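You operate a simulated robot arm through the tools that you are given. There is no shell and no other tool.

The job below is to be done with a simulated robot arm. You get a single attempt, and the scene is never put back.

Task
Fill both cups to about the line; put them on the black tray.
Fine: juice from the white jug; put the jug back. Set down upright: white jug, cup.

Only the result counts: the job must be done as asked and must still hold three seconds after the hand-in. Knocking over, shifting, dropping, spilling or breaking anything else fails it.

Robot
A 7-joint arm with a two-finger parallel gripper, fixed in place. Base frame: the origin is at the foot of the arm, x ahead of it, y to its left, z up. Readings come in mm, degrees, newtons and seconds.
With the tool pointing down near the work surface it reaches from about 480 to 920 mm from the base axis. Its first joint turns from -115.0 to 115.0 degrees. Payload 3.91 kg.
Tool frame: the origin (TCP) lies between the finger pads and is the grasp point; the fingertips stand 30 mm ahead of it; z points along the fingers, y is the line along which they close. The gripper opens to 110 mm. The fingers are 20 mm wide and 10 mm thick; the gripper's body (48 by 112 mm) begins 55 mm behind the TCP.
Orientation is told as [roll, pitch, yaw] about the base's x, y, z axes, in that order, counted from this pose: with the fingers straight down and closing along the base's y, the tool's x points along the base's -x, its y along +y and its z along -z.

Tools
- The arm moves only by the tool send_rows. Its argument "targets" is a list of rows, each a list of 6 numbers: the shift along the tool's x, y, z in mm, then the turn, a rotation vector about the tool's x, y, z in degrees. In form: [[tx, ty, tz, ax, ay, az], ...]. A call has 1 to 20 rows; each row shifts and turns the commanded pose from where the row before left it, along the tool's axes as they then stand. "jaw" is the finger opening in mm, from 0 to 110, set as the call begins (left out, the last holds). Rows are played at 5 a second. More than 50 mm and 8.6 degrees between two rows, or a gripper value outside its range, and nothing of the call is played. Where a pose cannot be reached the arm comes as near as it can. A force on the tool above 40 N (or 10 N above the force at the start of the call, whichever is more), or a blocked arm, ends the call early, and 0.2 s more pass. Each finger travels about 153 mm/s and halts on what it meets, pressing with about 44 N; the grip force reading is that of the motor and also rises with nothing between the fingers. The clock runs only during rows and for 0.2 s after the last one: add rows that do not move to give the fingers time. The reply holds the time, the measured pose of the TCP, the force on the tool along the base axes, the opening and the grip force, in the units named above and with some noise, with the torque about the TCP (base axes, N m) and any sound that the robot's microphone picked up.
- Cameras (640 x 400 px; columns grow to the right, rows downward): "scene" is fixed at [220.8, 648.8, 1618.7]; the picture's right is [-0.80, -0.60, 0.00], its down [-0.42, 0.56, -0.72] and it looks along [0.43, -0.57, -0.70] (base axes); focal length 281 px, centre (320, 200). "wrist" rides on the gripper at [72, 17, -103] in the tool frame; the picture's right is [-0.23, 0.97, 0.00], its down [-0.76, -0.18, -0.62] and it looks along [-0.61, -0.14, 0.78] (tool axes); focal length 222 px, centre (320, 200). There is no depth. A picture from a camera that has moved, and an enlarged one, comes with that camera's place and axes in the base frame and with its lens.
- snapshot(camera): a new picture of that camera. It takes no simulated time.
- move_column(by): slides the trunk up (or, below 0, down) by that many mm; the arm rides with it, the base frame stays. It gives what a move gives, with no picture.
- enlarge(camera, box): a new picture of the part [left, top, right, bottom] of that camera's present view, enlarged. It takes no simulated time.
- sign_off(): hands the job in; it is judged then, once.

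Nothing tells you positions but the pictures and the camera data. Unless the task says otherwise, let go and move clear before handing in.

The tools are called after "Request:" by a JSON object that holds its "op" and its "data". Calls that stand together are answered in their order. send_rows: Moves the arm, as the interface text tells. Its arguments: {"type":"object","properties":{"targets":{"type":"array","items":{"type":"array","items":{"type":"number"}}},"jaw":{"type":"number"}},"required":["targets"]} The other tools are called the same way: move_column (by) slides the trunk up or down; snapshot (camera) takes a picture; enlarge (camera, box) takes an enlarged picture of a part of a camera's view; sign_off () hands the job in.

At the start:

```text
time: 0.0
tool_pos: [502.7, 148.7, 1270.3]
orientation: [0.0, 0.0, 0.0]
force: [0.0, 0.0, 0.2]
torque: [-0.01, -0.01, 0.01]
finger_gap: 109.7
finger_force: 0.0
trunk travel left (down, up): [-800.0, 190.0]
```

scene: 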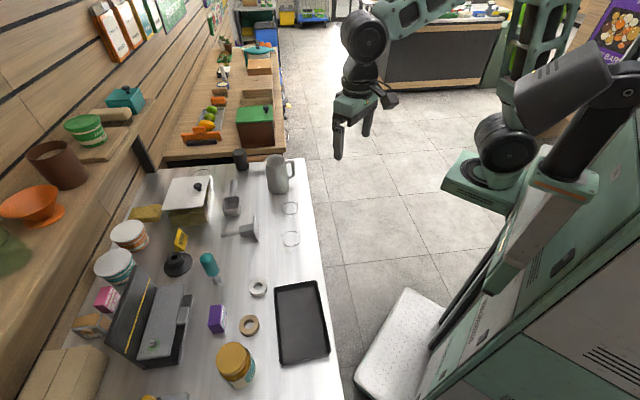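
wrist: 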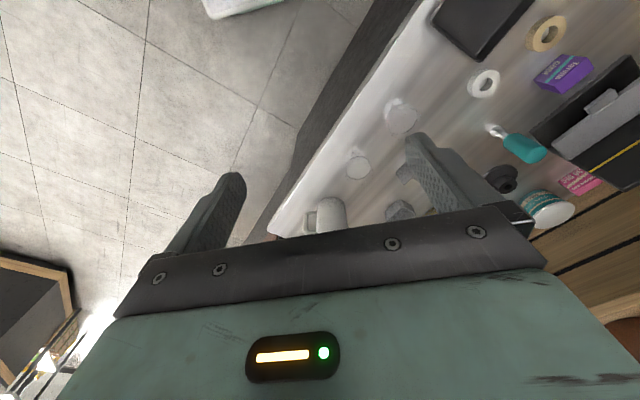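

I see a counter with a black tray, what look like two transparent cups, and a jug with a handle (gray/white). I'll look closer before doing anything.

Request:
{"op": "enlarge", "data": {"camera": "scene", "box": [220, 130, 340, 270]}}

Request:
{"op": "enlarge", "data": {"camera": "scene", "box": [120, 130, 350, 400]}}

Request:
{"op": "enlarge", "data": {"camera": "wrist", "box": [260, 60, 480, 240]}}

Request:
{"op": "enlarge", "data": {"camera": "scene", "box": [250, 190, 320, 255]}}

```text
2.86 times, centred on (280, 200) of scene
camera zoom: at [220.8, 648.8, 1618.7], right [-0.8, -0.6, 0.0], down [-0.42, 0.56, -0.72], along [0.43, -0.57, -0.7], focal length 803 px, centre (434, 200)
```

zoom: 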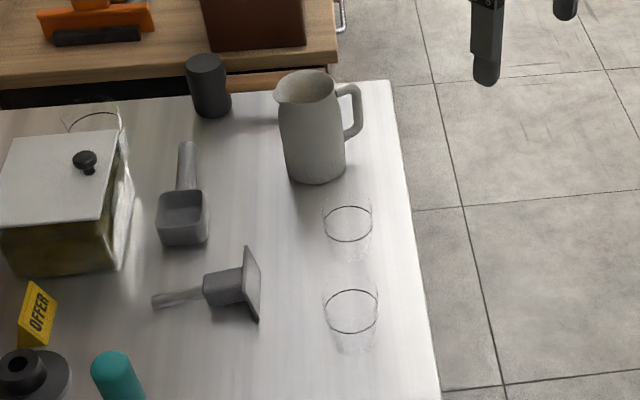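

```text
1.48 times, centred on (235, 265) of scene
camera zoom: at [220.8, 648.8, 1618.7], right [-0.8, -0.6, 0.0], down [-0.42, 0.56, -0.72], along [0.43, -0.57, -0.7], focal length 416 px, centre (446, 104)
```

zoom: 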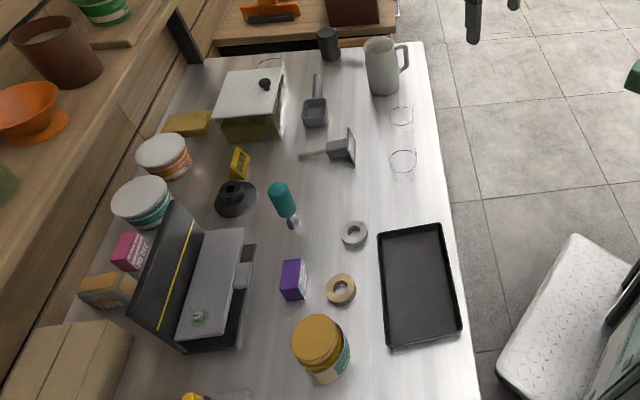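

```text
2.22 times, centred on (370, 150) of wrist
camera zoom: at [430.4, 165.4, 1373.2], right [0.23, 0.97, 0.0], down [0.76, -0.18, 0.62], along [0.61, -0.14, -0.78], focal length 494 px, centre (209, 311)
```

zoom: 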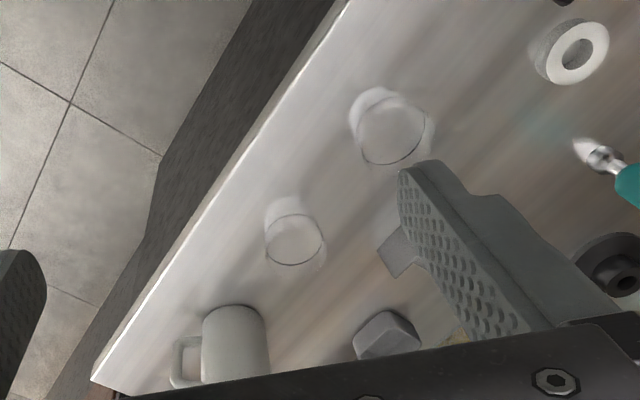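

```text
6.15 times, centred on (285, 222) of scene
camera zoom: at [220.8, 648.8, 1618.7], right [-0.8, -0.6, 0.0], down [-0.42, 0.56, -0.72], along [0.43, -0.57, -0.7], focal length 1730 px, centre (535, 62)
```

zoom: 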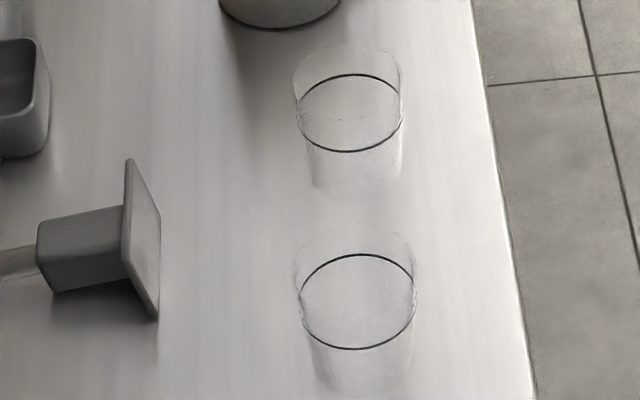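

The counter is at roughly z ≈ 890, turned 45° in the base frame. I place the cups near (690,193) and (603,287), the jug near (837,96) with its handle towards the robot, and the tray near (439,444). I'll move the wrist camera over the jug and cups to measure them better.

Request:
{"op": "send_rows", "data": {"targets": [[-45, -7, 0, 0, 0, 0], [-45, -7, 0, 0, 0, 0], [-45, -7, 0, 0, 0, 0], [-43, -7, 0, 0, 0, 0], [0, 0, 0, 0, 0, 0], [0, 0, 0, 0, 0, 0]]}}

Request:
{"op": "snapshot", "data": {"camera": "wrist"}}

Request:
{"op": "snapshot", "data": {"camera": "scene"}}

```text
time: 1.4
tool_pos: [682.3, 118.3, 1272.0]
orientation: [0.1, 0.0, -0.1]
force: [-0.5, -0.3, -1.0]
torque: [0.0, 0.01, -0.01]
finger_gap: 110.1
finger_force: 0.2
trunk travel left (down, up): [-800.0, 190.0]
```

```text
taken
camera wrist: at [610.0, 135.0, 1375.2], right [0.23, 0.97, 0.0], down [0.76, -0.18, 0.62], along [0.61, -0.14, -0.78], focal length 222 px, centre (320, 200)
```

wrist: 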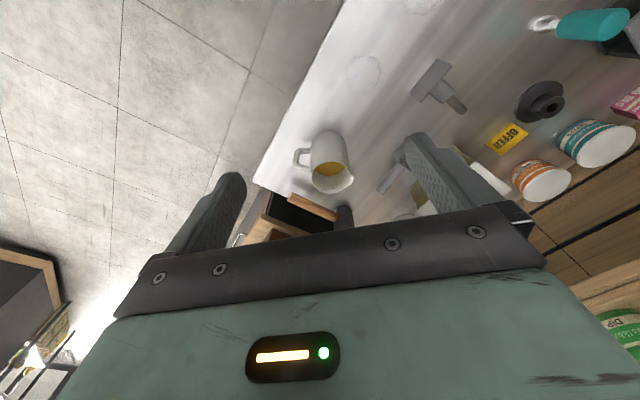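

```text
taken
```

scene: 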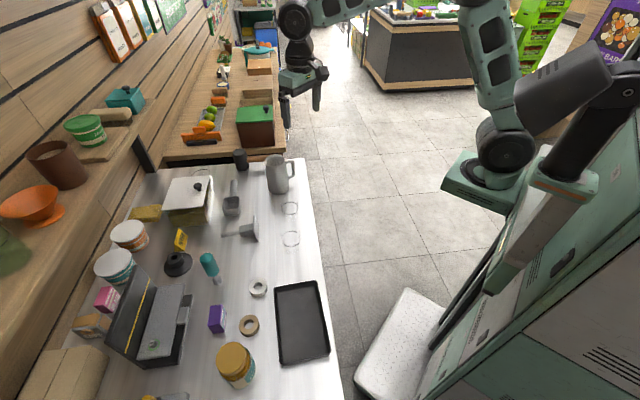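

Request:
{"op": "enlarge", "data": {"camera": "wrist", "box": [280, 110, 376, 210]}}

Request:
{"op": "enlarge", "data": {"camera": "scene", "box": [255, 145, 305, 200]}}

Request:
{"op": "enlarge", "data": {"camera": "wrist", "box": [310, 30, 420, 120]}}

```text
4.00 times, centred on (328, 160) of wrist
camera zoom: at [610.0, 135.0, 1375.2], right [0.23, 0.97, 0.0], down [0.76, -0.18, 0.62], along [0.61, -0.14, -0.78], focal length 888 px, centre (288, 360)
```

zoom: 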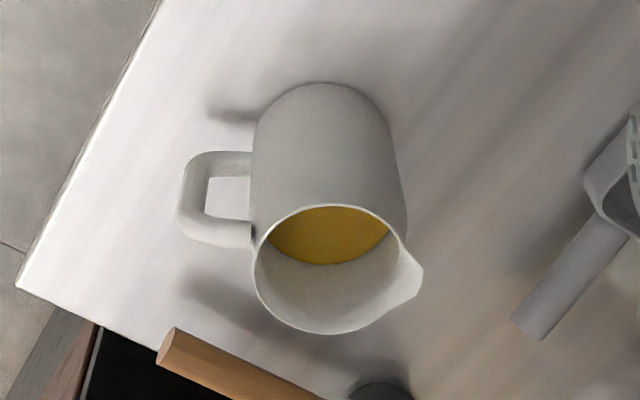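

```text
7.27 times, centred on (280, 172) of scene
camera zoom: at [220.8, 648.8, 1618.7], right [-0.8, -0.6, 0.0], down [-0.42, 0.56, -0.72], along [0.43, -0.57, -0.7], focal length 2044 px, centre (611, 400)
```

zoom: 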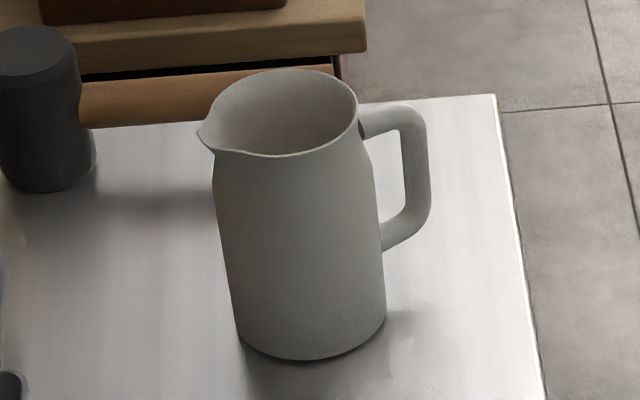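

```text
4.44 times, centred on (365, 75) of wrist
camera zoom: at [610.0, 135.0, 1375.2], right [0.23, 0.97, 0.0], down [0.76, -0.18, 0.62], along [0.61, -0.14, -0.78], focal length 987 px, centre (120, 756)
```

zoom: 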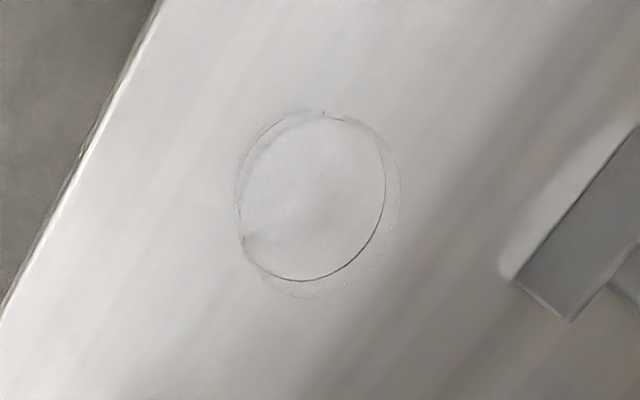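

Now I have the jug at about (826,102) with its rim at about z 1034 and the table at about 900, and it is roughly 60% full of juice. Next I'll look at the two cups from closer up to get accurate positions.

Request:
{"op": "send_rows", "data": {"targets": [[30.3, 22.9, 17.4, 0, 0, 0], [30.3, 22.9, 17.4, 0, 0, 0], [30.3, 22.9, 17.4, 0, 0, 0], [30.3, 22.9, 17.4, 0, 0, 0], [30.3, 22.9, 17.4, 0, 0, 0], [30.3, 22.9, 17.4, 0, 0, 0], [30.3, 22.9, 17.4, 0, 0, 0], [0, 0, 0, 0, 0, 0], [0, 0, 0, 0, 0, 0]]}}

Request:
{"op": "snapshot", "data": {"camera": "wrist"}}

```text
time: 3.4
tool_pos: [467.5, 280.7, 1147.7]
orientation: [0.1, 0.0, -0.1]
force: [-0.2, -0.7, 0.5]
torque: [0.03, 0.03, -0.01]
finger_gap: 109.6
finger_force: 0.0
trunk travel left (down, up): [-800.0, 190.0]
```

```text
taken
camera wrist: at [395.3, 296.6, 1251.2], right [0.23, 0.97, 0.0], down [0.76, -0.18, 0.62], along [0.61, -0.14, -0.78], focal length 222 px, centre (320, 200)
```

wrist: 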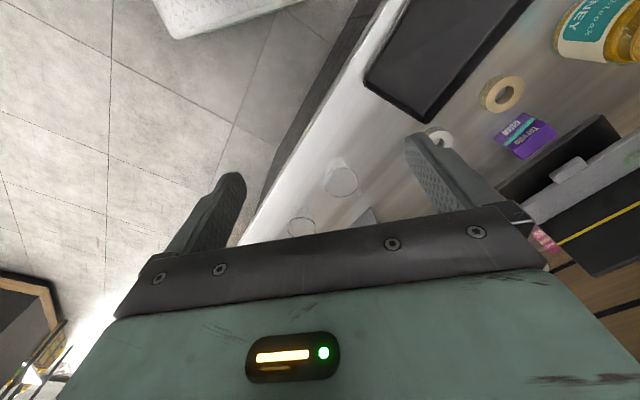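

The gripper blocks part of the view of the cups, so I'll move forward until they sit in the upper half of the picture.

Request:
{"op": "send_rows", "data": {"targets": [[-38, -10, 0, 0, 0, 0], [-38, -10, 0, 0, 0, 0], [-38, -10, 0, 0, 0, 0], [-38, -10, 0, 0, 0, 0], [0, 0, 0, 0, 0, 0], [0, 0, 0, 0, 0, 0]]}}

Request:
{"op": "enlarge", "data": {"camera": "wrist", "box": [250, 30, 410, 180]}}

Request:
{"op": "snapshot", "data": {"camera": "wrist"}}

```text
time: 4.8
tool_pos: [619.9, 240.0, 1149.9]
orientation: [0.1, 0.1, 0.0]
force: [0.0, 0.5, -0.6]
torque: [0.01, 0.01, 0.02]
finger_gap: 110.2
finger_force: 0.1
trunk travel left (down, up): [-800.0, 190.0]
```

```text
2.67 times, centred on (330, 105) of wrist
camera zoom: at [548.2, 255.7, 1251.9], right [0.23, 0.97, 0.0], down [0.76, -0.18, 0.62], along [0.61, -0.14, -0.78], focal length 592 px, centre (293, 453)
```

zoom: 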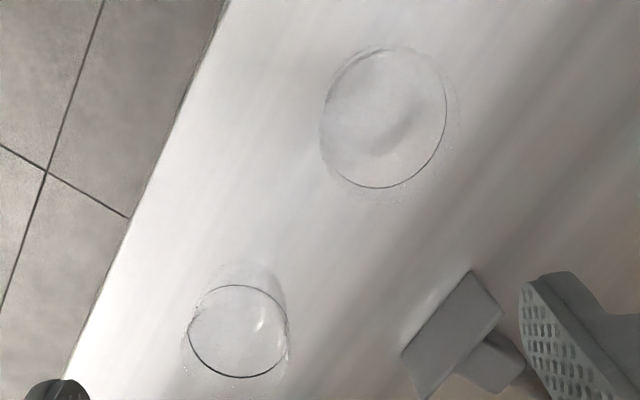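

```text
taken
camera wrist: at [548.2, 255.7, 1251.9], right [0.23, 0.97, 0.0], down [0.76, -0.18, 0.62], along [0.61, -0.14, -0.78], focal length 222 px, centre (320, 200)
```

wrist: 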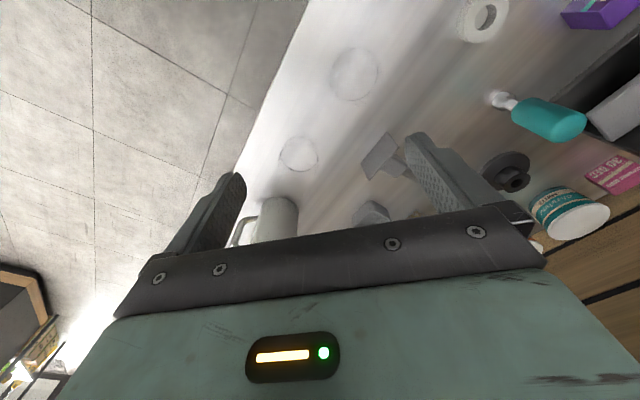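

Triangulation puts the fill lines near z 955, with the cups at about (687,192) and (603,283). I'll zoom in closer on both cups and the tray to check heights and the base positions.

Request:
{"op": "enlarge", "data": {"camera": "scene", "box": [276, 195, 304, 223]}}

Request:
{"op": "enlarge", "data": {"camera": "scene", "box": [276, 225, 306, 255]}}

Request:
{"op": "enlarge", "data": {"camera": "wrist", "box": [265, 120, 335, 180]}}

Request:
{"op": "enlarge", "data": {"camera": "wrist", "box": [310, 30, 400, 115]}}

Request:
{"op": "enlarge", "data": {"camera": "scene", "box": [230, 265, 340, 375]}}

```text
14.29 times, centred on (290, 209) of scene
camera zoom: at [220.8, 648.8, 1618.7], right [-0.8, -0.6, 0.0], down [-0.42, 0.56, -0.72], along [0.43, -0.57, -0.7], focal length 4015 px, centre (749, 71)
```

zoom: 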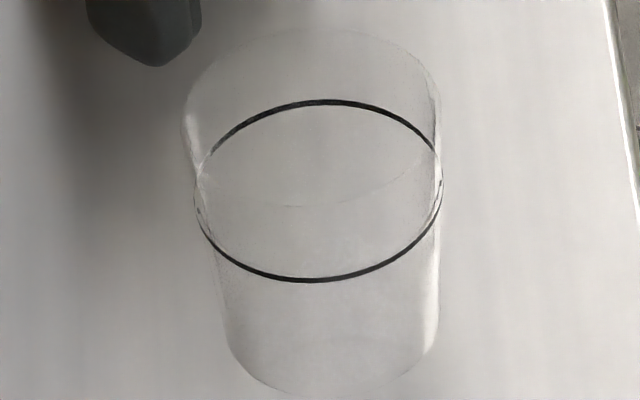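

```text
13.33 times, centred on (291, 240) of scene
camera zoom: at [220.8, 648.8, 1618.7], right [-0.8, -0.6, 0.0], down [-0.42, 0.56, -0.72], along [0.43, -0.57, -0.7], focal length 3748 px, centre (707, -333)
```

zoom: 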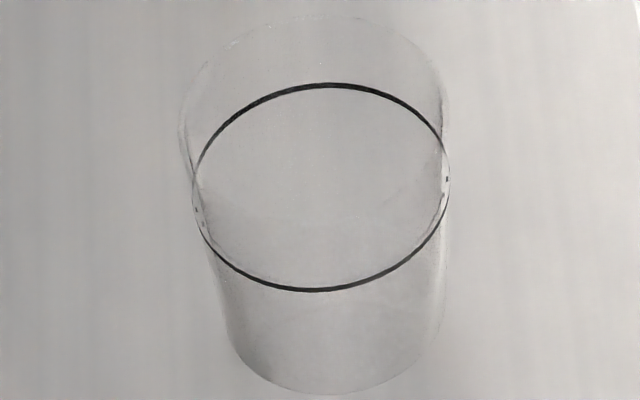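

```text
6.67 times, centred on (300, 150) of wrist
camera zoom: at [548.2, 255.7, 1251.9], right [0.23, 0.97, 0.0], down [0.76, -0.18, 0.62], along [0.61, -0.14, -0.78], focal length 1481 px, centre (453, 533)
```

zoom: 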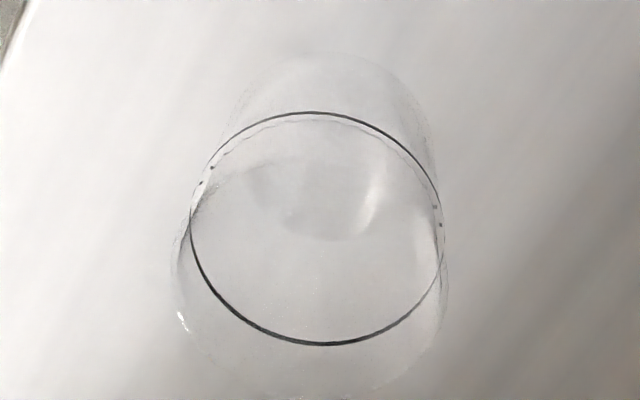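

```text
4.71 times, centred on (355, 72) of wrist
camera zoom: at [548.2, 255.7, 1251.9], right [0.23, 0.97, 0.0], down [0.76, -0.18, 0.62], along [0.61, -0.14, -0.78], focal length 1045 px, centre (155, 800)
```

zoom: 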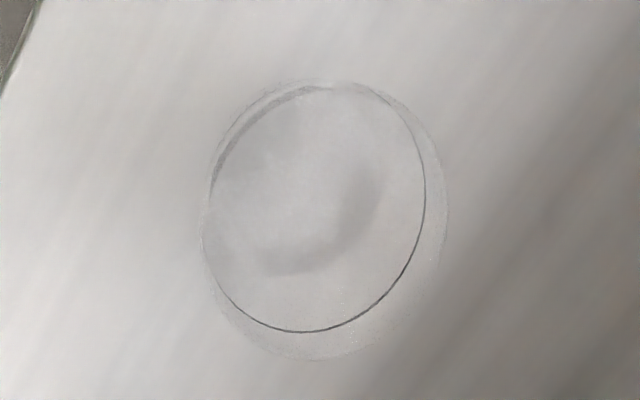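

```text
3.64 times, centred on (285, 320) of scene
camera zoom: at [220.8, 648.8, 1618.7], right [-0.8, -0.6, 0.0], down [-0.42, 0.56, -0.72], along [0.43, -0.57, -0.7], focal length 1022 px, centre (447, -236)
```

zoom: 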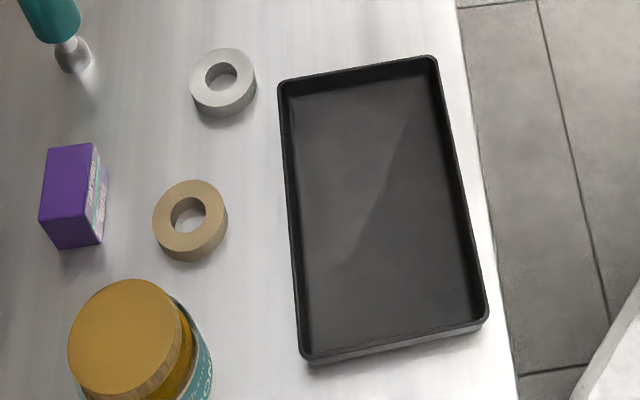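

The cups are about 68 mm tall (rim z ≈ 972, line z ≈ 949, table z ≈ 904), and the tray centre is about (439,440). My plan is to put the empty cups on the tray first, then pour there. I'm moving above the far cup now.

Request:
{"op": "send_rows", "data": {"targets": [[-34, -24.5, 0, 0, 0, 0], [-34, -24.5, 0, 0, 0, 0], [0, 0, 35, 0, 0, 0], [0, 0, 35, 0, 0, 0], [0, 0, 35, 0, 0, 0], [0, 0, 32, 0, 0, 0], [0, 0, 0, 0, 0, 0], [0, 0, 0, 0, 0, 0]], "jaw": 110}}

Request:
{"op": "snapshot", "data": {"camera": "wrist"}}

Request:
{"op": "enlarge", "data": {"camera": "scene", "box": [240, 150, 340, 250]}}

```text
time: 6.6
tool_pos: [685.6, 190.2, 1010.1]
orientation: [-0.1, -0.1, 0.0]
force: [-0.4, 0.1, -0.2]
torque: [0.01, -0.02, -0.03]
finger_gap: 109.6
finger_force: 0.0
trunk travel left (down, up): [-800.0, 190.0]
```

```text
taken
camera wrist: at [613.5, 206.1, 1113.4], right [0.23, 0.97, 0.0], down [0.76, -0.18, 0.62], along [0.61, -0.14, -0.78], focal length 222 px, centre (320, 200)
```

wrist: 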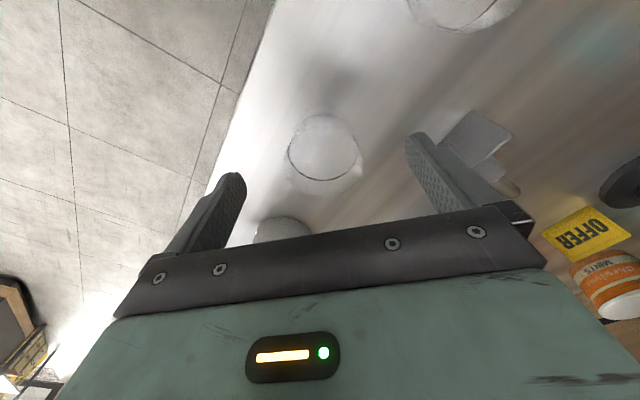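

```text
4.00 times, centred on (290, 200) of scene
camera zoom: at [220.8, 648.8, 1618.7], right [-0.8, -0.6, 0.0], down [-0.42, 0.56, -0.72], along [0.43, -0.57, -0.7], focal length 1124 px, centre (440, 200)
```

zoom: 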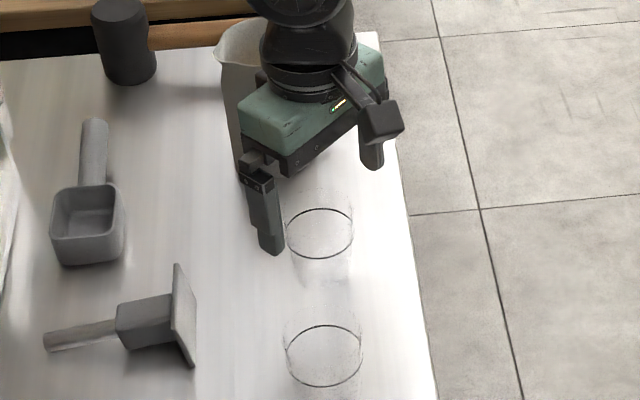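

Request:
{"op": "enlarge", "data": {"camera": "wrist", "box": [270, 100, 380, 200]}}

```text
4.00 times, centred on (325, 150) of wrist
camera zoom: at [613.5, 206.1, 1113.4], right [0.23, 0.97, 0.0], down [0.76, -0.18, 0.62], along [0.61, -0.14, -0.78], focal length 888 px, centre (300, 400)
```

zoom: 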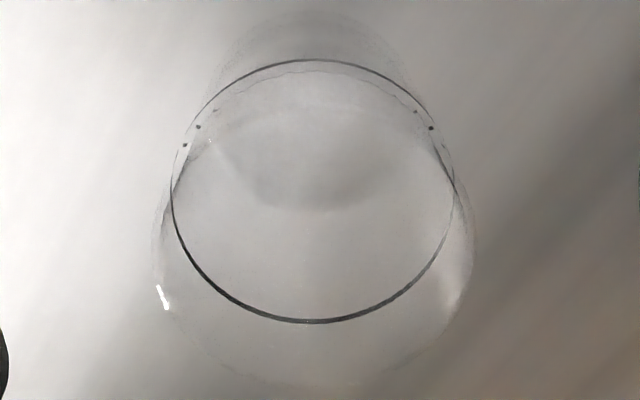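

The cup is centred between the fingers to within about 3 mm. I'll correct for that, descend to z ≈ 950 and close.

Request:
{"op": "send_rows", "data": {"targets": [[-3, 0.7, 15, 0, 0, 0], [0, 0, 15, 0, 0, 0], [0, 0, 15, 0, 0, 0], [0, 0, 14, 0, 0, 0], [0, 0, 0, 0, 0, 0]]}}

Request:
{"op": "send_rows", "data": {"targets": [[0, 0, 0, 0, 0, 0], [0, 0, 0, 0, 0, 0], [0, 0, 0, 0, 0, 0], [0, 0, 0, 0, 0, 0]], "jaw": 40}}

Request:
{"op": "snapshot", "data": {"camera": "wrist"}}

```text
time: 7.8
tool_pos: [691.2, 193.0, 950.1]
orientation: [0.0, 0.0, 0.0]
force: [0.3, -0.6, 0.2]
torque: [0.01, 0.02, -0.01]
finger_gap: 110.0
finger_force: 0.1
trunk travel left (down, up): [-800.0, 190.0]
```

```text
time: 8.8
tool_pos: [690.8, 193.0, 952.0]
orientation: [0.0, 0.1, 0.0]
force: [1.1, 0.1, 0.7]
torque: [-0.01, -0.03, -0.01]
finger_gap: 56.8
finger_force: 43.9
trunk travel left (down, up): [-800.0, 190.0]
```

```text
taken
camera wrist: at [618.9, 208.8, 1055.3], right [0.23, 0.97, 0.0], down [0.76, -0.18, 0.62], along [0.61, -0.14, -0.78], focal length 222 px, centre (320, 200)
```

wrist: 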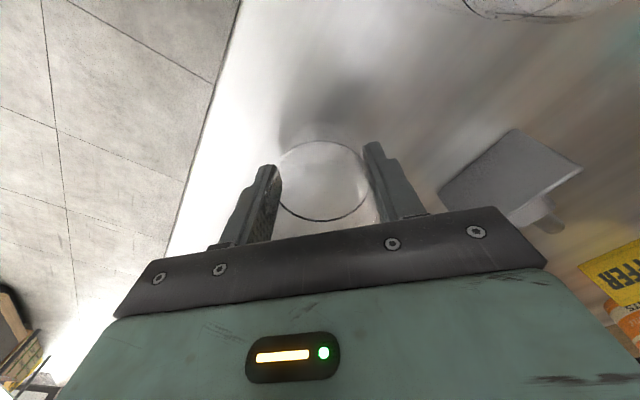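

The cup is held (gap 56.8). I'll lift it and carry it over to the far-left half of the tray.

Request:
{"op": "send_rows", "data": {"targets": [[0, 0, -35, 0, 0, 0], [0, 0, -35, 0, 0, 0], [0, 0, -35, 0, 0, 0], [0, 0, -35, 0, 0, 0], [28.4, 27.7, 0, 0, 0, 0], [28.4, 27.7, 0, 0, 0, 0], [28.4, 27.7, 0, 0, 0, 0], [28.4, 27.7, 0, 0, 0, 0], [28.4, 27.7, 0, 0, 0, 0], [28.4, 27.7, 0, 0, 0, 0], [28.4, 27.7, 0, 0, 0, 0], [28.4, 27.7, 0, 0, 0, 0], [28.4, 27.7, 0, 0, 0, 0], [28.4, 27.7, 0, 0, 0, 0], [0, 0, 0, 0, 0, 0], [0, 0, 0, 0, 0, 0]]}}

Request:
{"op": "snapshot", "data": {"camera": "scene"}}

Request:
{"op": "snapshot", "data": {"camera": "wrist"}}

```text
time: 12.2
tool_pos: [407.1, 472.1, 1090.2]
orientation: [0.0, 0.0, 0.0]
force: [0.1, 0.6, -1.3]
torque: [0.01, -0.01, 0.03]
finger_gap: 56.6
finger_force: 44.0
trunk travel left (down, up): [-800.0, 190.0]
```

```text
taken
```

scene: 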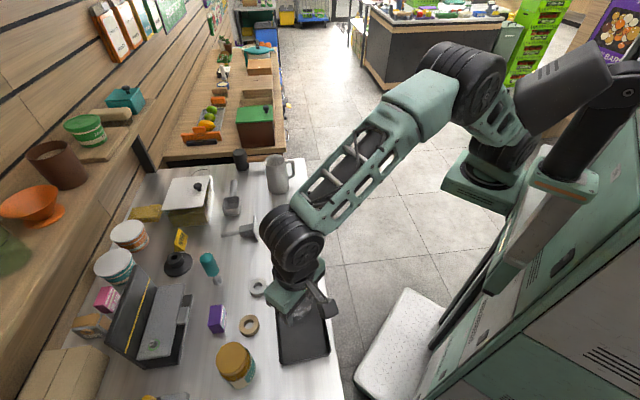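

```text
taken
camera wrist: at [334.5, 488.2, 1194.0], right [0.23, 0.97, 0.0], down [0.76, -0.18, 0.62], along [0.61, -0.14, -0.78], focal length 222 px, centre (320, 200)
```

wrist: 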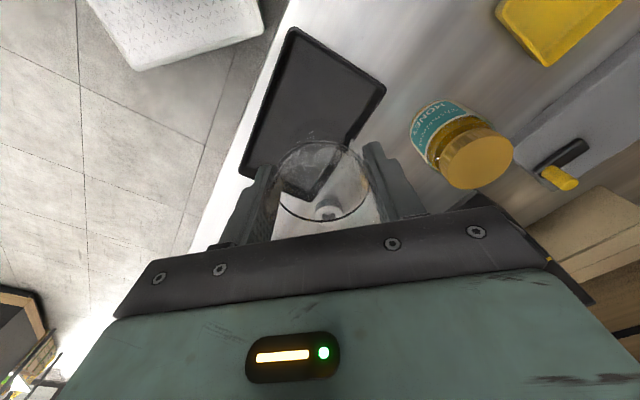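

The tray corners seen by the wrist camera match my earlier estimate. I'll lower the cup in steps and watch the contact force.

Request:
{"op": "send_rows", "data": {"targets": [[0.5, -1.5, 30, 0, 0, 0], [0, 0, 30, 0, 0, 0], [0, 0, 30, 0, 0, 0], [0, 0, 25, 0, 0, 0], [0, 0, 10, 0, 0, 0], [0, 0, 0, 0, 0, 0]]}}

Request:
{"op": "enlarge", "data": {"camera": "scene", "box": [230, 265, 340, 375]}}

Request:
{"op": "send_rows", "data": {"targets": [[0, 0, 3, 0, 0, 0], [0, 0, 0, 0, 0, 0]]}}

Request:
{"op": "send_rows", "data": {"targets": [[0, 0, 3, 0, 0, 0], [0, 0, 0, 0, 0, 0]]}}

```text
time: 13.6
tool_pos: [405.6, 470.3, 967.9]
orientation: [0.0, 0.0, -0.1]
force: [0.4, 0.5, 0.1]
torque: [0.03, -0.01, -0.02]
finger_gap: 56.8
finger_force: 44.0
trunk travel left (down, up): [-800.0, 190.0]
```

```text
3.64 times, centred on (285, 320) of scene
camera zoom: at [220.8, 648.8, 1618.7], right [-0.8, -0.6, 0.0], down [-0.42, 0.56, -0.72], along [0.43, -0.57, -0.7], focal length 1022 px, centre (447, -236)
```

zoom: 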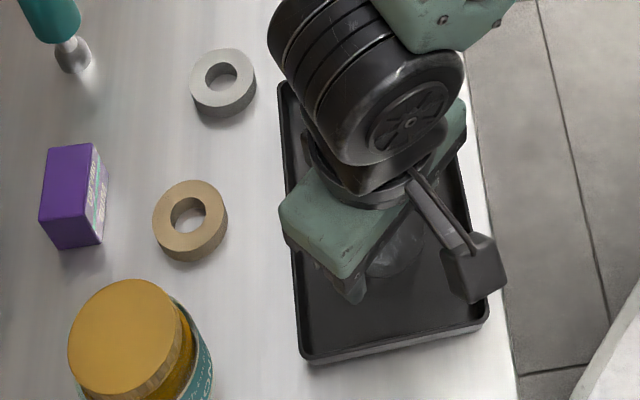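

```text
time: 14.2
tool_pos: [406.8, 468.4, 964.1]
orientation: [0.0, 0.0, 0.0]
force: [-0.7, 0.0, -1.0]
torque: [-0.02, 0.03, 0.01]
finger_gap: 56.6
finger_force: 44.0
trunk travel left (down, up): [-800.0, 190.0]
```

```text
time: 14.8
tool_pos: [406.4, 470.6, 960.9]
orientation: [0.0, 0.0, 0.0]
force: [-0.2, 0.3, 0.0]
torque: [0.01, 0.02, 0.0]
finger_gap: 56.8
finger_force: 43.7
trunk travel left (down, up): [-800.0, 190.0]
```

Request:
{"op": "send_rows", "data": {"targets": [[0, 0, 2, 0, 0, 0], [0, 0, 0, 0, 0, 0]]}}

Request:
{"op": "send_rows", "data": {"targets": [[0, 0, 2, 0, 0, 0], [0, 0, 0, 0, 0, 0]]}}

Request:
{"op": "send_rows", "data": {"targets": [[0, 0, 1, 0, 0, 0], [0, 0, 0, 0, 0, 0]]}}

```text
time: 15.4
tool_pos: [406.1, 469.8, 959.7]
orientation: [0.0, 0.1, 0.1]
force: [0.0, 0.5, -1.3]
torque: [-0.03, 0.0, 0.0]
finger_gap: 56.8
finger_force: 44.0
trunk travel left (down, up): [-800.0, 190.0]
```

```text
time: 16.0
tool_pos: [406.7, 469.0, 957.5]
orientation: [-0.2, 0.0, 0.1]
force: [-0.3, 0.0, -0.3]
torque: [-0.03, -0.02, -0.01]
finger_gap: 56.9
finger_force: 43.8
trunk travel left (down, up): [-800.0, 190.0]
```

```text
time: 16.6
tool_pos: [406.3, 470.5, 956.3]
orientation: [0.0, 0.0, 0.0]
force: [-0.4, -0.6, 5.2]
torque: [-0.09, 0.03, 0.0]
finger_gap: 56.4
finger_force: 44.3
trunk travel left (down, up): [-800.0, 190.0]
```

The cup is touching the tray floor (5 N). I'm opening gently and going straight up.

Request:
{"op": "send_rows", "data": {"targets": [[0, 0, 0, 0, 0, 0], [0, 0, 0, 0, 0, 0], [0, 0, -5, 0, 0, 0], [0, 0, -20, 0, 0, 0], [0, 0, -40, 0, 0, 0], [0, 0, -40, 0, 0, 0], [0, 0, -40, 0, 0, 0], [0, 0, 0, 0, 0, 0]], "jaw": 76}}

Request:
{"op": "snapshot", "data": {"camera": "wrist"}}

```text
time: 18.4
tool_pos: [409.3, 466.3, 1102.3]
orientation: [0.0, 0.0, 0.0]
force: [-0.1, -0.5, -0.6]
torque: [0.03, 0.04, 0.02]
finger_gap: 76.0
finger_force: 0.2
trunk travel left (down, up): [-800.0, 190.0]
```

```text
taken
camera wrist: at [336.9, 482.6, 1205.0], right [0.23, 0.97, 0.0], down [0.76, -0.18, 0.62], along [0.61, -0.14, -0.78], focal length 222 px, centre (320, 200)
```

wrist: 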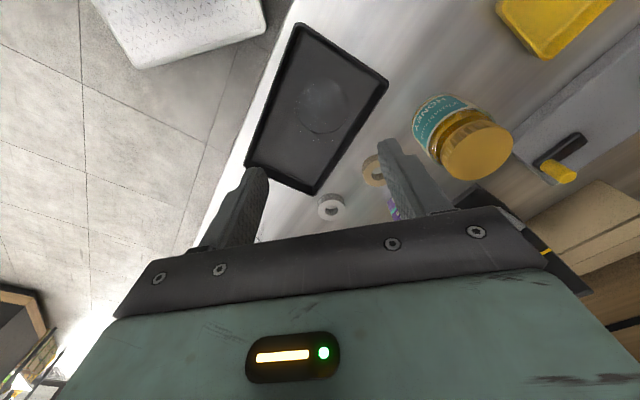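

The first cup stands on the tray. Now I'll go to the second cup and check its centring before descending.

Request:
{"op": "send_rows", "data": {"targets": [[-33, -31.2, 0, 0, 0, 0], [-33, -31.2, 0, 0, 0, 0], [-33, -31.2, 0, 0, 0, 0], [-33, -31.2, 0, 0, 0, 0], [-33, -31.2, 0, 0, 0, 0], [-33, -31.2, 0, 0, 0, 0], [0, 0, 29.7, 0, 0, 0], [0, 0, 29.7, 0, 0, 0], [0, 0, 29.7, 0, 0, 0], [0, 0, 0, 0, 0, 0], [0, 0, 0, 0, 0, 0]], "jaw": 110}}

Request:
{"op": "enlarge", "data": {"camera": "wrist", "box": [270, 100, 380, 200]}}

Request:
{"op": "enlarge", "data": {"camera": "scene", "box": [230, 265, 340, 375]}}

```text
time: 20.8
tool_pos: [606.5, 281.7, 1010.0]
orientation: [-0.1, 0.0, 0.0]
force: [0.5, 0.2, -0.5]
torque: [-0.01, 0.01, 0.01]
finger_gap: 110.1
finger_force: 0.1
trunk travel left (down, up): [-800.0, 190.0]
```

```text
4.00 times, centred on (325, 150) of wrist
camera zoom: at [534.4, 297.6, 1113.4], right [0.23, 0.97, 0.0], down [0.76, -0.18, 0.62], along [0.61, -0.14, -0.78], focal length 888 px, centre (300, 400)
```

zoom: 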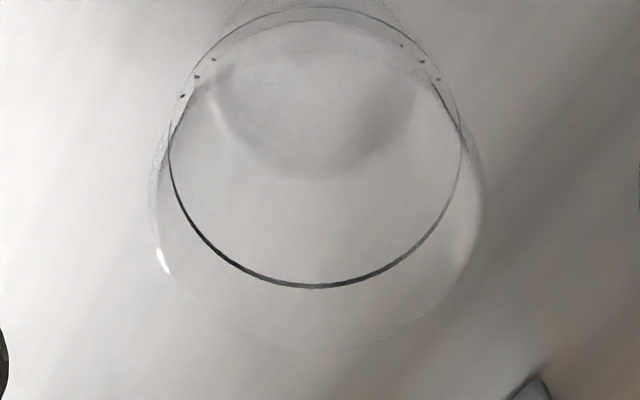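

```text
3.64 times, centred on (285, 320) of scene
camera zoom: at [220.8, 648.8, 1618.7], right [-0.8, -0.6, 0.0], down [-0.42, 0.56, -0.72], along [0.43, -0.57, -0.7], focal length 1022 px, centre (447, -236)
```

zoom: 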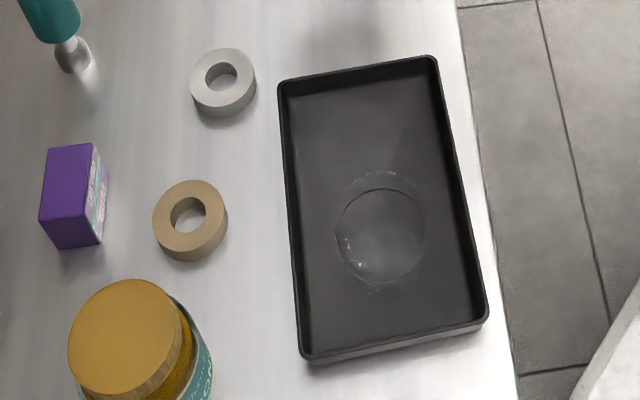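

The second cup is about 4 mm off in x and 2.5 mm in y. I'll correct, descend and grip.

Request:
{"op": "send_rows", "data": {"targets": [[4, 2.5, 15, 0, 0, 0], [0, 0, 15, 0, 0, 0], [0, 0, 15, 0, 0, 0], [0, 0, 15, 0, 0, 0], [0, 0, 0, 0, 0, 0]]}}

Request:
{"op": "send_rows", "data": {"targets": [[0, 0, 0, 0, 0, 0], [0, 0, 0, 0, 0, 0], [0, 0, 0, 0, 0, 0], [0, 0, 0, 0, 0, 0]], "jaw": 40}}

Request:
{"op": "snapshot", "data": {"camera": "wrist"}}

```text
time: 22.0
tool_pos: [602.5, 285.0, 952.0]
orientation: [0.0, -0.1, -0.1]
force: [-1.1, -0.3, 0.5]
torque: [0.0, -0.01, -0.03]
finger_gap: 110.2
finger_force: 0.1
trunk travel left (down, up): [-800.0, 190.0]
```

```text
time: 23.0
tool_pos: [602.5, 285.3, 952.0]
orientation: [0.0, 0.0, 0.0]
force: [0.6, 0.3, 0.3]
torque: [0.03, 0.02, -0.03]
finger_gap: 56.7
finger_force: 43.5
trunk travel left (down, up): [-800.0, 190.0]
```

```text
taken
camera wrist: at [531.0, 300.7, 1054.3], right [0.23, 0.97, 0.0], down [0.76, -0.18, 0.62], along [0.61, -0.14, -0.78], focal length 222 px, centre (320, 200)
```

wrist: 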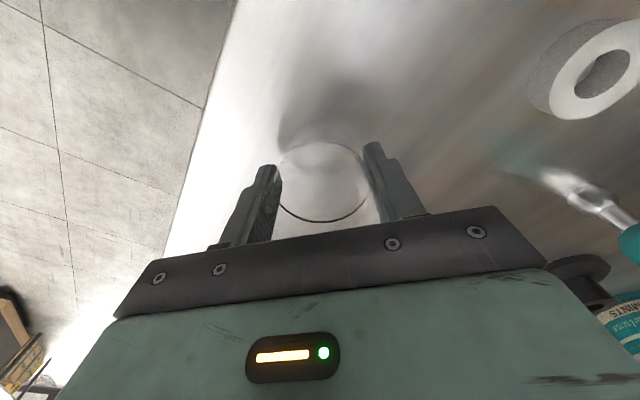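

Gripped (56.7). I'll carry it to the other half of the tray and lower it the same way.

Request:
{"op": "send_rows", "data": {"targets": [[0, 0, -30, 0, 0, 0], [0, 0, -40, 0, 0, 0], [0, 0, -40, 0, 0, 0], [32, 30.6, 0, 0, 0, 0], [32, 30.6, 0, 0, 0, 0], [32, 30.6, 0, 0, 0, 0], [32, 30.6, 0, 0, 0, 0], [0, 0, 0, 0, 0, 0], [0, 0, 0, 0, 0, 0]]}}

Request:
{"op": "snapshot", "data": {"camera": "wrist"}}

Request:
{"op": "send_rows", "data": {"targets": [[0, 0, 30, 0, 0, 0], [0, 0, 30, 0, 0, 0], [0, 0, 25, 0, 0, 0], [0, 0, 12, 0, 0, 0], [0, 0, 0, 0, 0, 0], [0, 0, 0, 0, 0, 0]]}}

```text
time: 25.0
tool_pos: [471.2, 408.1, 1059.7]
orientation: [0.0, -0.1, 0.1]
force: [0.7, -0.4, -0.3]
torque: [-0.02, -0.02, 0.02]
finger_gap: 56.8
finger_force: 43.6
trunk travel left (down, up): [-800.0, 190.0]
```

```text
taken
camera wrist: at [398.9, 423.9, 1163.6], right [0.23, 0.97, 0.0], down [0.76, -0.18, 0.62], along [0.61, -0.14, -0.78], focal length 222 px, centre (320, 200)
```

wrist: 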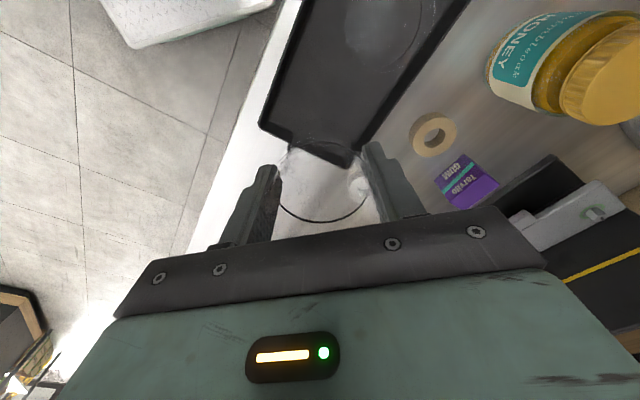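

```text
time: 26.4
tool_pos: [473.3, 406.1, 966.7]
orientation: [0.0, -0.1, 0.0]
force: [-0.2, -1.0, 0.0]
torque: [0.02, -0.02, 0.04]
finger_gap: 56.7
finger_force: 43.9
trunk travel left (down, up): [-800.0, 190.0]
```

Request:
{"op": "send_rows", "data": {"targets": [[0, 0, 4, 0, 0, 0], [0, 0, 0, 0, 0, 0]]}}

Request:
{"op": "send_rows", "data": {"targets": [[0, 0, 2.5, 0, 0, 0], [0, 0, 0, 0, 0, 0]]}}

Request:
{"op": "send_rows", "data": {"targets": [[0, 0, 1.5, 0, 0, 0], [0, 0, 0, 0, 0, 0]]}}

Request:
{"op": "send_rows", "data": {"targets": [[0, 0, 1, 0, 0, 0], [0, 0, 0, 0, 0, 0]]}}

```text
time: 27.0
tool_pos: [474.2, 404.8, 963.1]
orientation: [0.0, 0.0, 0.0]
force: [0.1, 0.2, -1.2]
torque: [-0.01, -0.01, -0.01]
finger_gap: 56.6
finger_force: 43.4
trunk travel left (down, up): [-800.0, 190.0]
```

```text
time: 27.6
tool_pos: [473.4, 406.4, 957.3]
orientation: [0.0, 0.0, 0.0]
force: [1.0, 0.0, 0.0]
torque: [0.04, -0.02, 0.02]
finger_gap: 56.9
finger_force: 43.5
trunk travel left (down, up): [-800.0, 190.0]
```

```text
time: 28.2
tool_pos: [473.3, 406.8, 958.4]
orientation: [0.0, 0.1, 0.1]
force: [0.4, -0.4, -0.3]
torque: [-0.03, 0.0, 0.03]
finger_gap: 56.7
finger_force: 44.0
trunk travel left (down, up): [-800.0, 190.0]
```

```text
time: 28.8
tool_pos: [473.2, 405.2, 956.3]
orientation: [0.0, 0.0, 0.0]
force: [0.3, 0.1, -0.4]
torque: [-0.01, 0.01, 0.03]
finger_gap: 56.7
finger_force: 44.4
trunk travel left (down, up): [-800.0, 190.0]
```

Request:
{"op": "send_rows", "data": {"targets": [[0, 0, 1, 0, 0, 0], [0, 0, 0, 0, 0, 0]]}}

Request:
{"op": "send_rows", "data": {"targets": [[0, 0, 0.5, 0, 0, 0], [0, 0, 0, 0, 0, 0]]}}

```text
time: 29.4
tool_pos: [472.2, 405.8, 955.8]
orientation: [-0.1, 0.1, 0.1]
force: [-0.4, -0.8, 0.1]
torque: [-0.01, -0.01, 0.0]
finger_gap: 56.6
finger_force: 44.4
trunk travel left (down, up): [-800.0, 190.0]
```

```text
time: 30.0
tool_pos: [472.0, 406.8, 956.2]
orientation: [0.0, 0.0, 0.0]
force: [-0.6, -0.5, 4.9]
torque: [-0.08, -0.01, 0.03]
finger_gap: 56.6
finger_force: 44.1
trunk travel left (down, up): [-800.0, 190.0]
```

In contact (4.9 N). I'm releasing and going up, then I'll look at the tray and the jug.

Request:
{"op": "send_rows", "data": {"targets": [[0, 0, 0, 0, 0, 0], [0, 0, 0, 0, 0, 0], [0, 0, -5, 0, 0, 0], [0, 0, -20, 0, 0, 0], [0, 0, -40, 0, 0, 0], [0, 0, -40, 0, 0, 0], [0, 0, -40, 0, 0, 0], [0, 0, -40, 0, 0, 0], [-40, -30, 0, 0, 0, 0], [-40, -30, 0, 0, 0, 0], [-40, -30, 0, 0, 0, 0], [-40, -30, 0, 0, 0, 0], [-40, -30, 0, 0, 0, 0], [-40, -30, 0, 0, 0, 0], [-30, -30, 0, 0, 0, 0], [0, -30, 0, 0, 0, 0], [0, 0, 0, 0, 0, 0], [0, 0, 0, 0, 0, 0]], "jaw": 76}}

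Request:
{"op": "enlarge", "data": {"camera": "scene", "box": [230, 265, 340, 375]}}

Request:
{"op": "snapshot", "data": {"camera": "wrist"}}

```text
time: 33.8
tool_pos: [741.1, 167.1, 1143.2]
orientation: [0.0, 0.0, 0.0]
force: [-0.6, -0.3, -0.8]
torque: [0.01, 0.01, 0.03]
finger_gap: 76.1
finger_force: 0.1
trunk travel left (down, up): [-800.0, 190.0]
```

```text
3.64 times, centred on (285, 320) of scene
camera zoom: at [220.8, 648.8, 1618.7], right [-0.8, -0.6, 0.0], down [-0.42, 0.56, -0.72], along [0.43, -0.57, -0.7], focal length 1022 px, centre (447, -236)
```

zoom: 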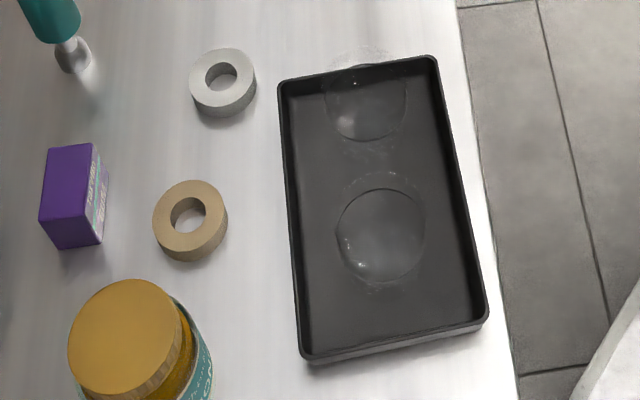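

```text
taken
camera wrist: at [669.9, 183.3, 1245.3], right [0.23, 0.97, 0.0], down [0.76, -0.18, 0.62], along [0.61, -0.14, -0.78], focal length 222 px, centre (320, 200)
```

wrist: 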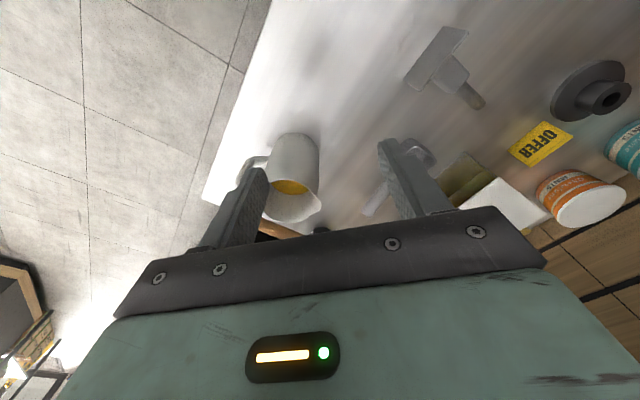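

Both cups stand upright on the tray. Now I'll measure the jug's spout and handle directions more carefully.

Request:
{"op": "enlarge", "data": {"camera": "wrist", "box": [230, 120, 340, 230]}}

Request:
{"op": "send_rows", "data": {"targets": [[-40, 10, 0, 0, 0, 0], [-40, 10, 0, 0, 0, 0], [-20, 10, -20, 0, 0, 0], [0, 0, 0, 0, 0, 0], [0, 0, 0, 0, 0, 0]], "jaw": 110}}

Request:
{"op": "snapshot", "data": {"camera": "wrist"}}

```text
3.64 times, centred on (285, 175) of wrist
camera zoom: at [669.9, 183.3, 1245.3], right [0.23, 0.97, 0.0], down [0.76, -0.18, 0.62], along [0.61, -0.14, -0.78], focal length 808 px, centre (447, 291)
```

zoom: 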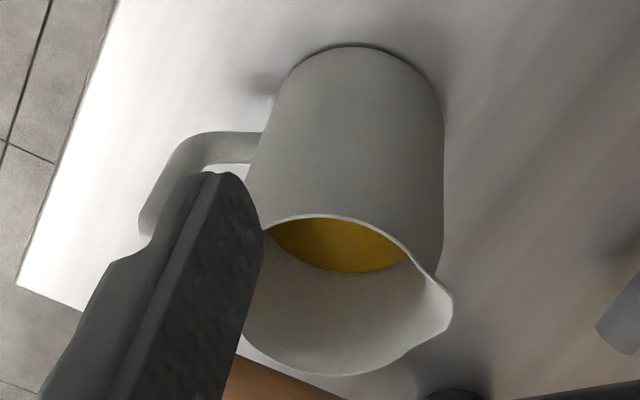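

```text
time: 35.0
tool_pos: [840.9, 197.6, 1159.0]
orientation: [0.0, 0.0, 0.1]
force: [0.4, 0.2, 0.0]
torque: [0.03, -0.03, 0.02]
finger_gap: 110.0
finger_force: 0.0
trunk travel left (down, up): [-800.0, 190.0]
```

```text
taken
camera wrist: at [769.4, 213.4, 1262.1], right [0.23, 0.97, 0.0], down [0.76, -0.18, 0.62], along [0.61, -0.14, -0.78], focal length 222 px, centre (320, 200)
```

wrist: 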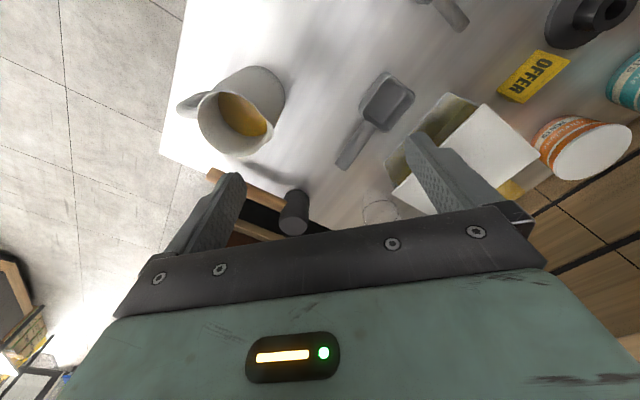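

Request:
{"op": "enlarge", "data": {"camera": "wrist", "box": [160, 50, 300, 170]}}

```text
3.33 times, centred on (230, 110) of wrist
camera zoom: at [769.4, 213.4, 1262.1], right [0.23, 0.97, 0.0], down [0.76, -0.18, 0.62], along [0.61, -0.14, -0.78], focal length 740 px, centre (620, 500)
```

zoom: 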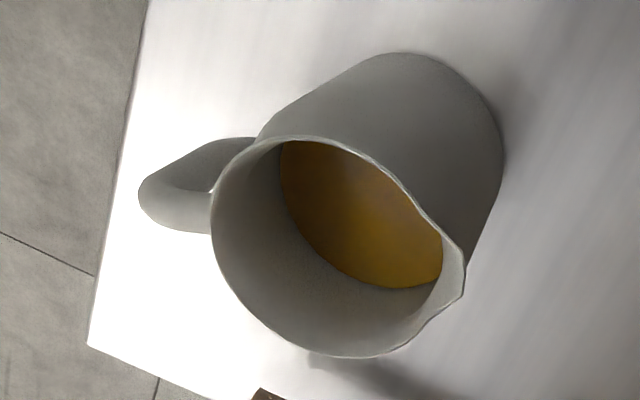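

The spout points at about 61° in the base frame, the handle is opposite, and the jug axis is near (829,103). I'll grasp the body from the handle side with the tool pitched about 35° below horizontal, fingers straddling the handle. First I'm moving to a clear spot and turning the tool.

Request:
{"op": "send_rows", "data": {"targets": [[20.2, -38, 0, 0, 0, 0], [20.2, -38, 0, 0, 0, 0], [20.2, -38, 0, 0, 0, 0], [20.2, -38, 0, 0, 0, 0], [20.2, -38, 0, 0, 0, 0], [20.2, -38, 0, 0, 0, 0], [0, 0, 0, 0, 0, -7.625], [0, 0, 0, 0, 0, -7.625], [0, 0, 0, 0, 0, -7.625], [0, 0, 0, 0, 0, -7.625], [0, 0, 0, 0, 0, -7.625], [0, 0, 0, 0, 0, -7.625], [0, 0, 0, 0, 0, -7.625], [0, 0, 0, 0, 0, -7.625], [0, 0, 0, 0, 0, 0], [0, 0, 0, 0, 0, 0]], "jaw": 110}}

Request:
{"op": "send_rows", "data": {"targets": [[0, 0, 0, 0, -7.857, 0], [0, 0, 0, 0, -7.857, 0], [0, 0, 0, 0, -7.857, 0], [0, 0, 0, 0, -7.857, 0], [0, 0, 0, 0, -7.857, 0], [0, 0, 0, 0, -7.857, 0], [0, 0, 0, 0, -7.857, 0], [0, 0, 0, 0, 0, 0], [0, 0, 0, 0, 0, 0]]}}

Request:
{"op": "snapshot", "data": {"camera": "wrist"}}

Request:
{"op": "snapshot", "data": {"camera": "scene"}}

```text
time: 38.4
tool_pos: [722.2, -32.3, 1159.6]
orientation: [0.0, 0.0, 61.0]
force: [-0.1, 0.2, 0.1]
torque: [0.0, -0.02, 0.01]
finger_gap: 110.2
finger_force: 0.1
trunk travel left (down, up): [-800.0, 190.0]
```

```text
time: 40.4
tool_pos: [722.7, -31.3, 1159.4]
orientation: [-0.1, -55.0, 61.0]
force: [0.4, 0.9, -0.7]
torque: [0.03, -0.02, 0.05]
finger_gap: 110.3
finger_force: 0.2
trunk travel left (down, up): [-800.0, 190.0]
```

```text
taken
camera wrist: at [646.4, -135.2, 1158.9], right [-0.79, 0.59, 0.19], down [0.12, -0.15, 0.98], along [0.6, 0.8, 0.05], focal length 222 px, centre (320, 200)
```

wrist: 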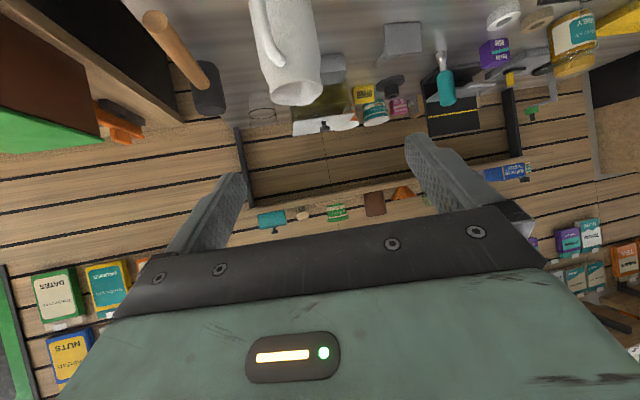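

```text
taken
```

scene: 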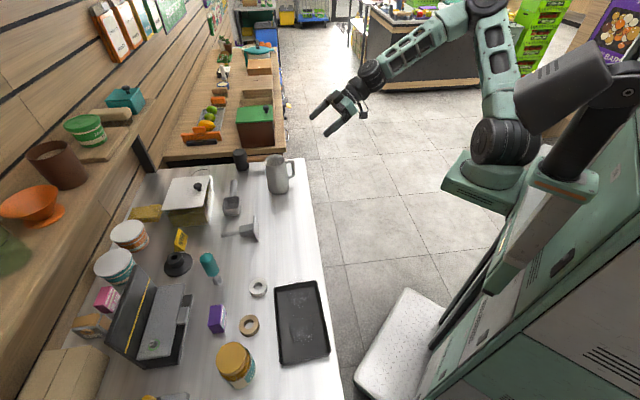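

Request:
{"op": "enlarge", "data": {"camera": "wrist", "box": [230, 0, 340, 110]}}

```text
3.64 times, centred on (285, 55) of wrist
camera zoom: at [646.4, -135.2, 1158.9], right [-0.79, 0.59, 0.19], down [0.12, -0.15, 0.98], along [0.6, 0.8, 0.05], focal length 808 px, centre (447, 727)
```

zoom: 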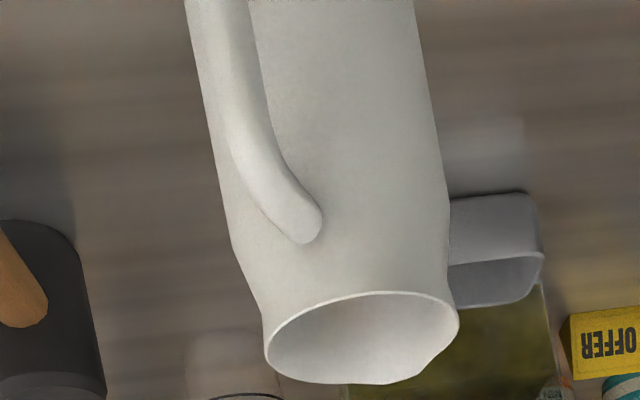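

The arm reaches this pose easily. Refining from this view, the handle/spout axis is closer to 67° and the jug axis near (830,102). I'll turn 6° more, move to a pre-grasp point behind and above the handle, and check alignment.

Request:
{"op": "send_rows", "data": {"targets": [[0, 0, 0, -4.91, 0, -3.44], [12.9, -15.6, 26.9, 0, 0, 0], [12.9, -15.6, 26.9, 0, 0, 0], [12.9, -15.6, 26.9, 0, 0, 0], [0, 0, 0, 0, 0, 0], [0, 0, 0, 0, 0, 0], [0, 0, 0, 0, 0, 0]]}}

Request:
{"op": "snapshot", "data": {"camera": "wrist"}}

Request:
{"op": "enlarge", "data": {"camera": "scene", "box": [250, 130, 350, 210]}}

```text
time: 42.0
tool_pos: [785.0, -9.3, 1084.0]
orientation: [-0.1, -55.0, 67.0]
force: [-0.1, -0.2, 0.2]
torque: [0.0, 0.02, 0.01]
finger_gap: 110.2
finger_force: 0.2
trunk travel left (down, up): [-800.0, 190.0]
```

```text
taken
camera wrist: at [720.5, -118.9, 1083.5], right [-0.84, 0.5, 0.19], down [0.13, -0.14, 0.98], along [0.52, 0.85, 0.05], focal length 222 px, centre (320, 200)
```

wrist: 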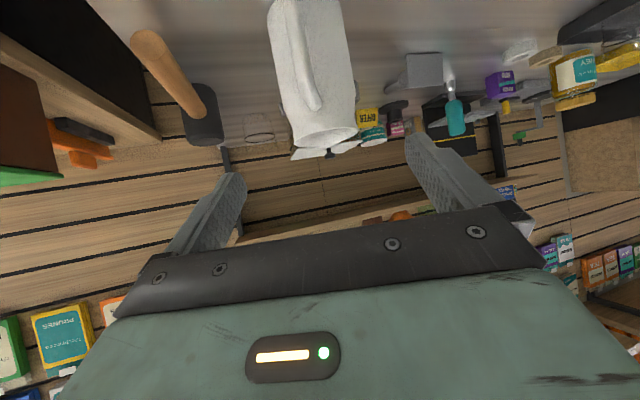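

```text
5.00 times, centred on (300, 170) of scene
camera zoom: at [220.8, 648.8, 1618.7], right [-0.8, -0.6, 0.0], down [-0.42, 0.56, -0.72], along [0.43, -0.57, -0.7], focal length 1405 px, centre (420, 350)
```

zoom: 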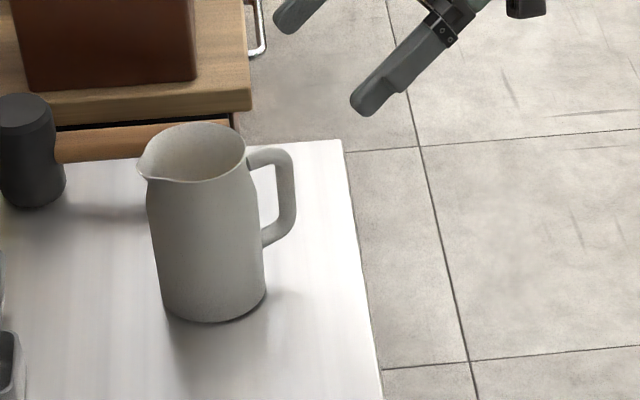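

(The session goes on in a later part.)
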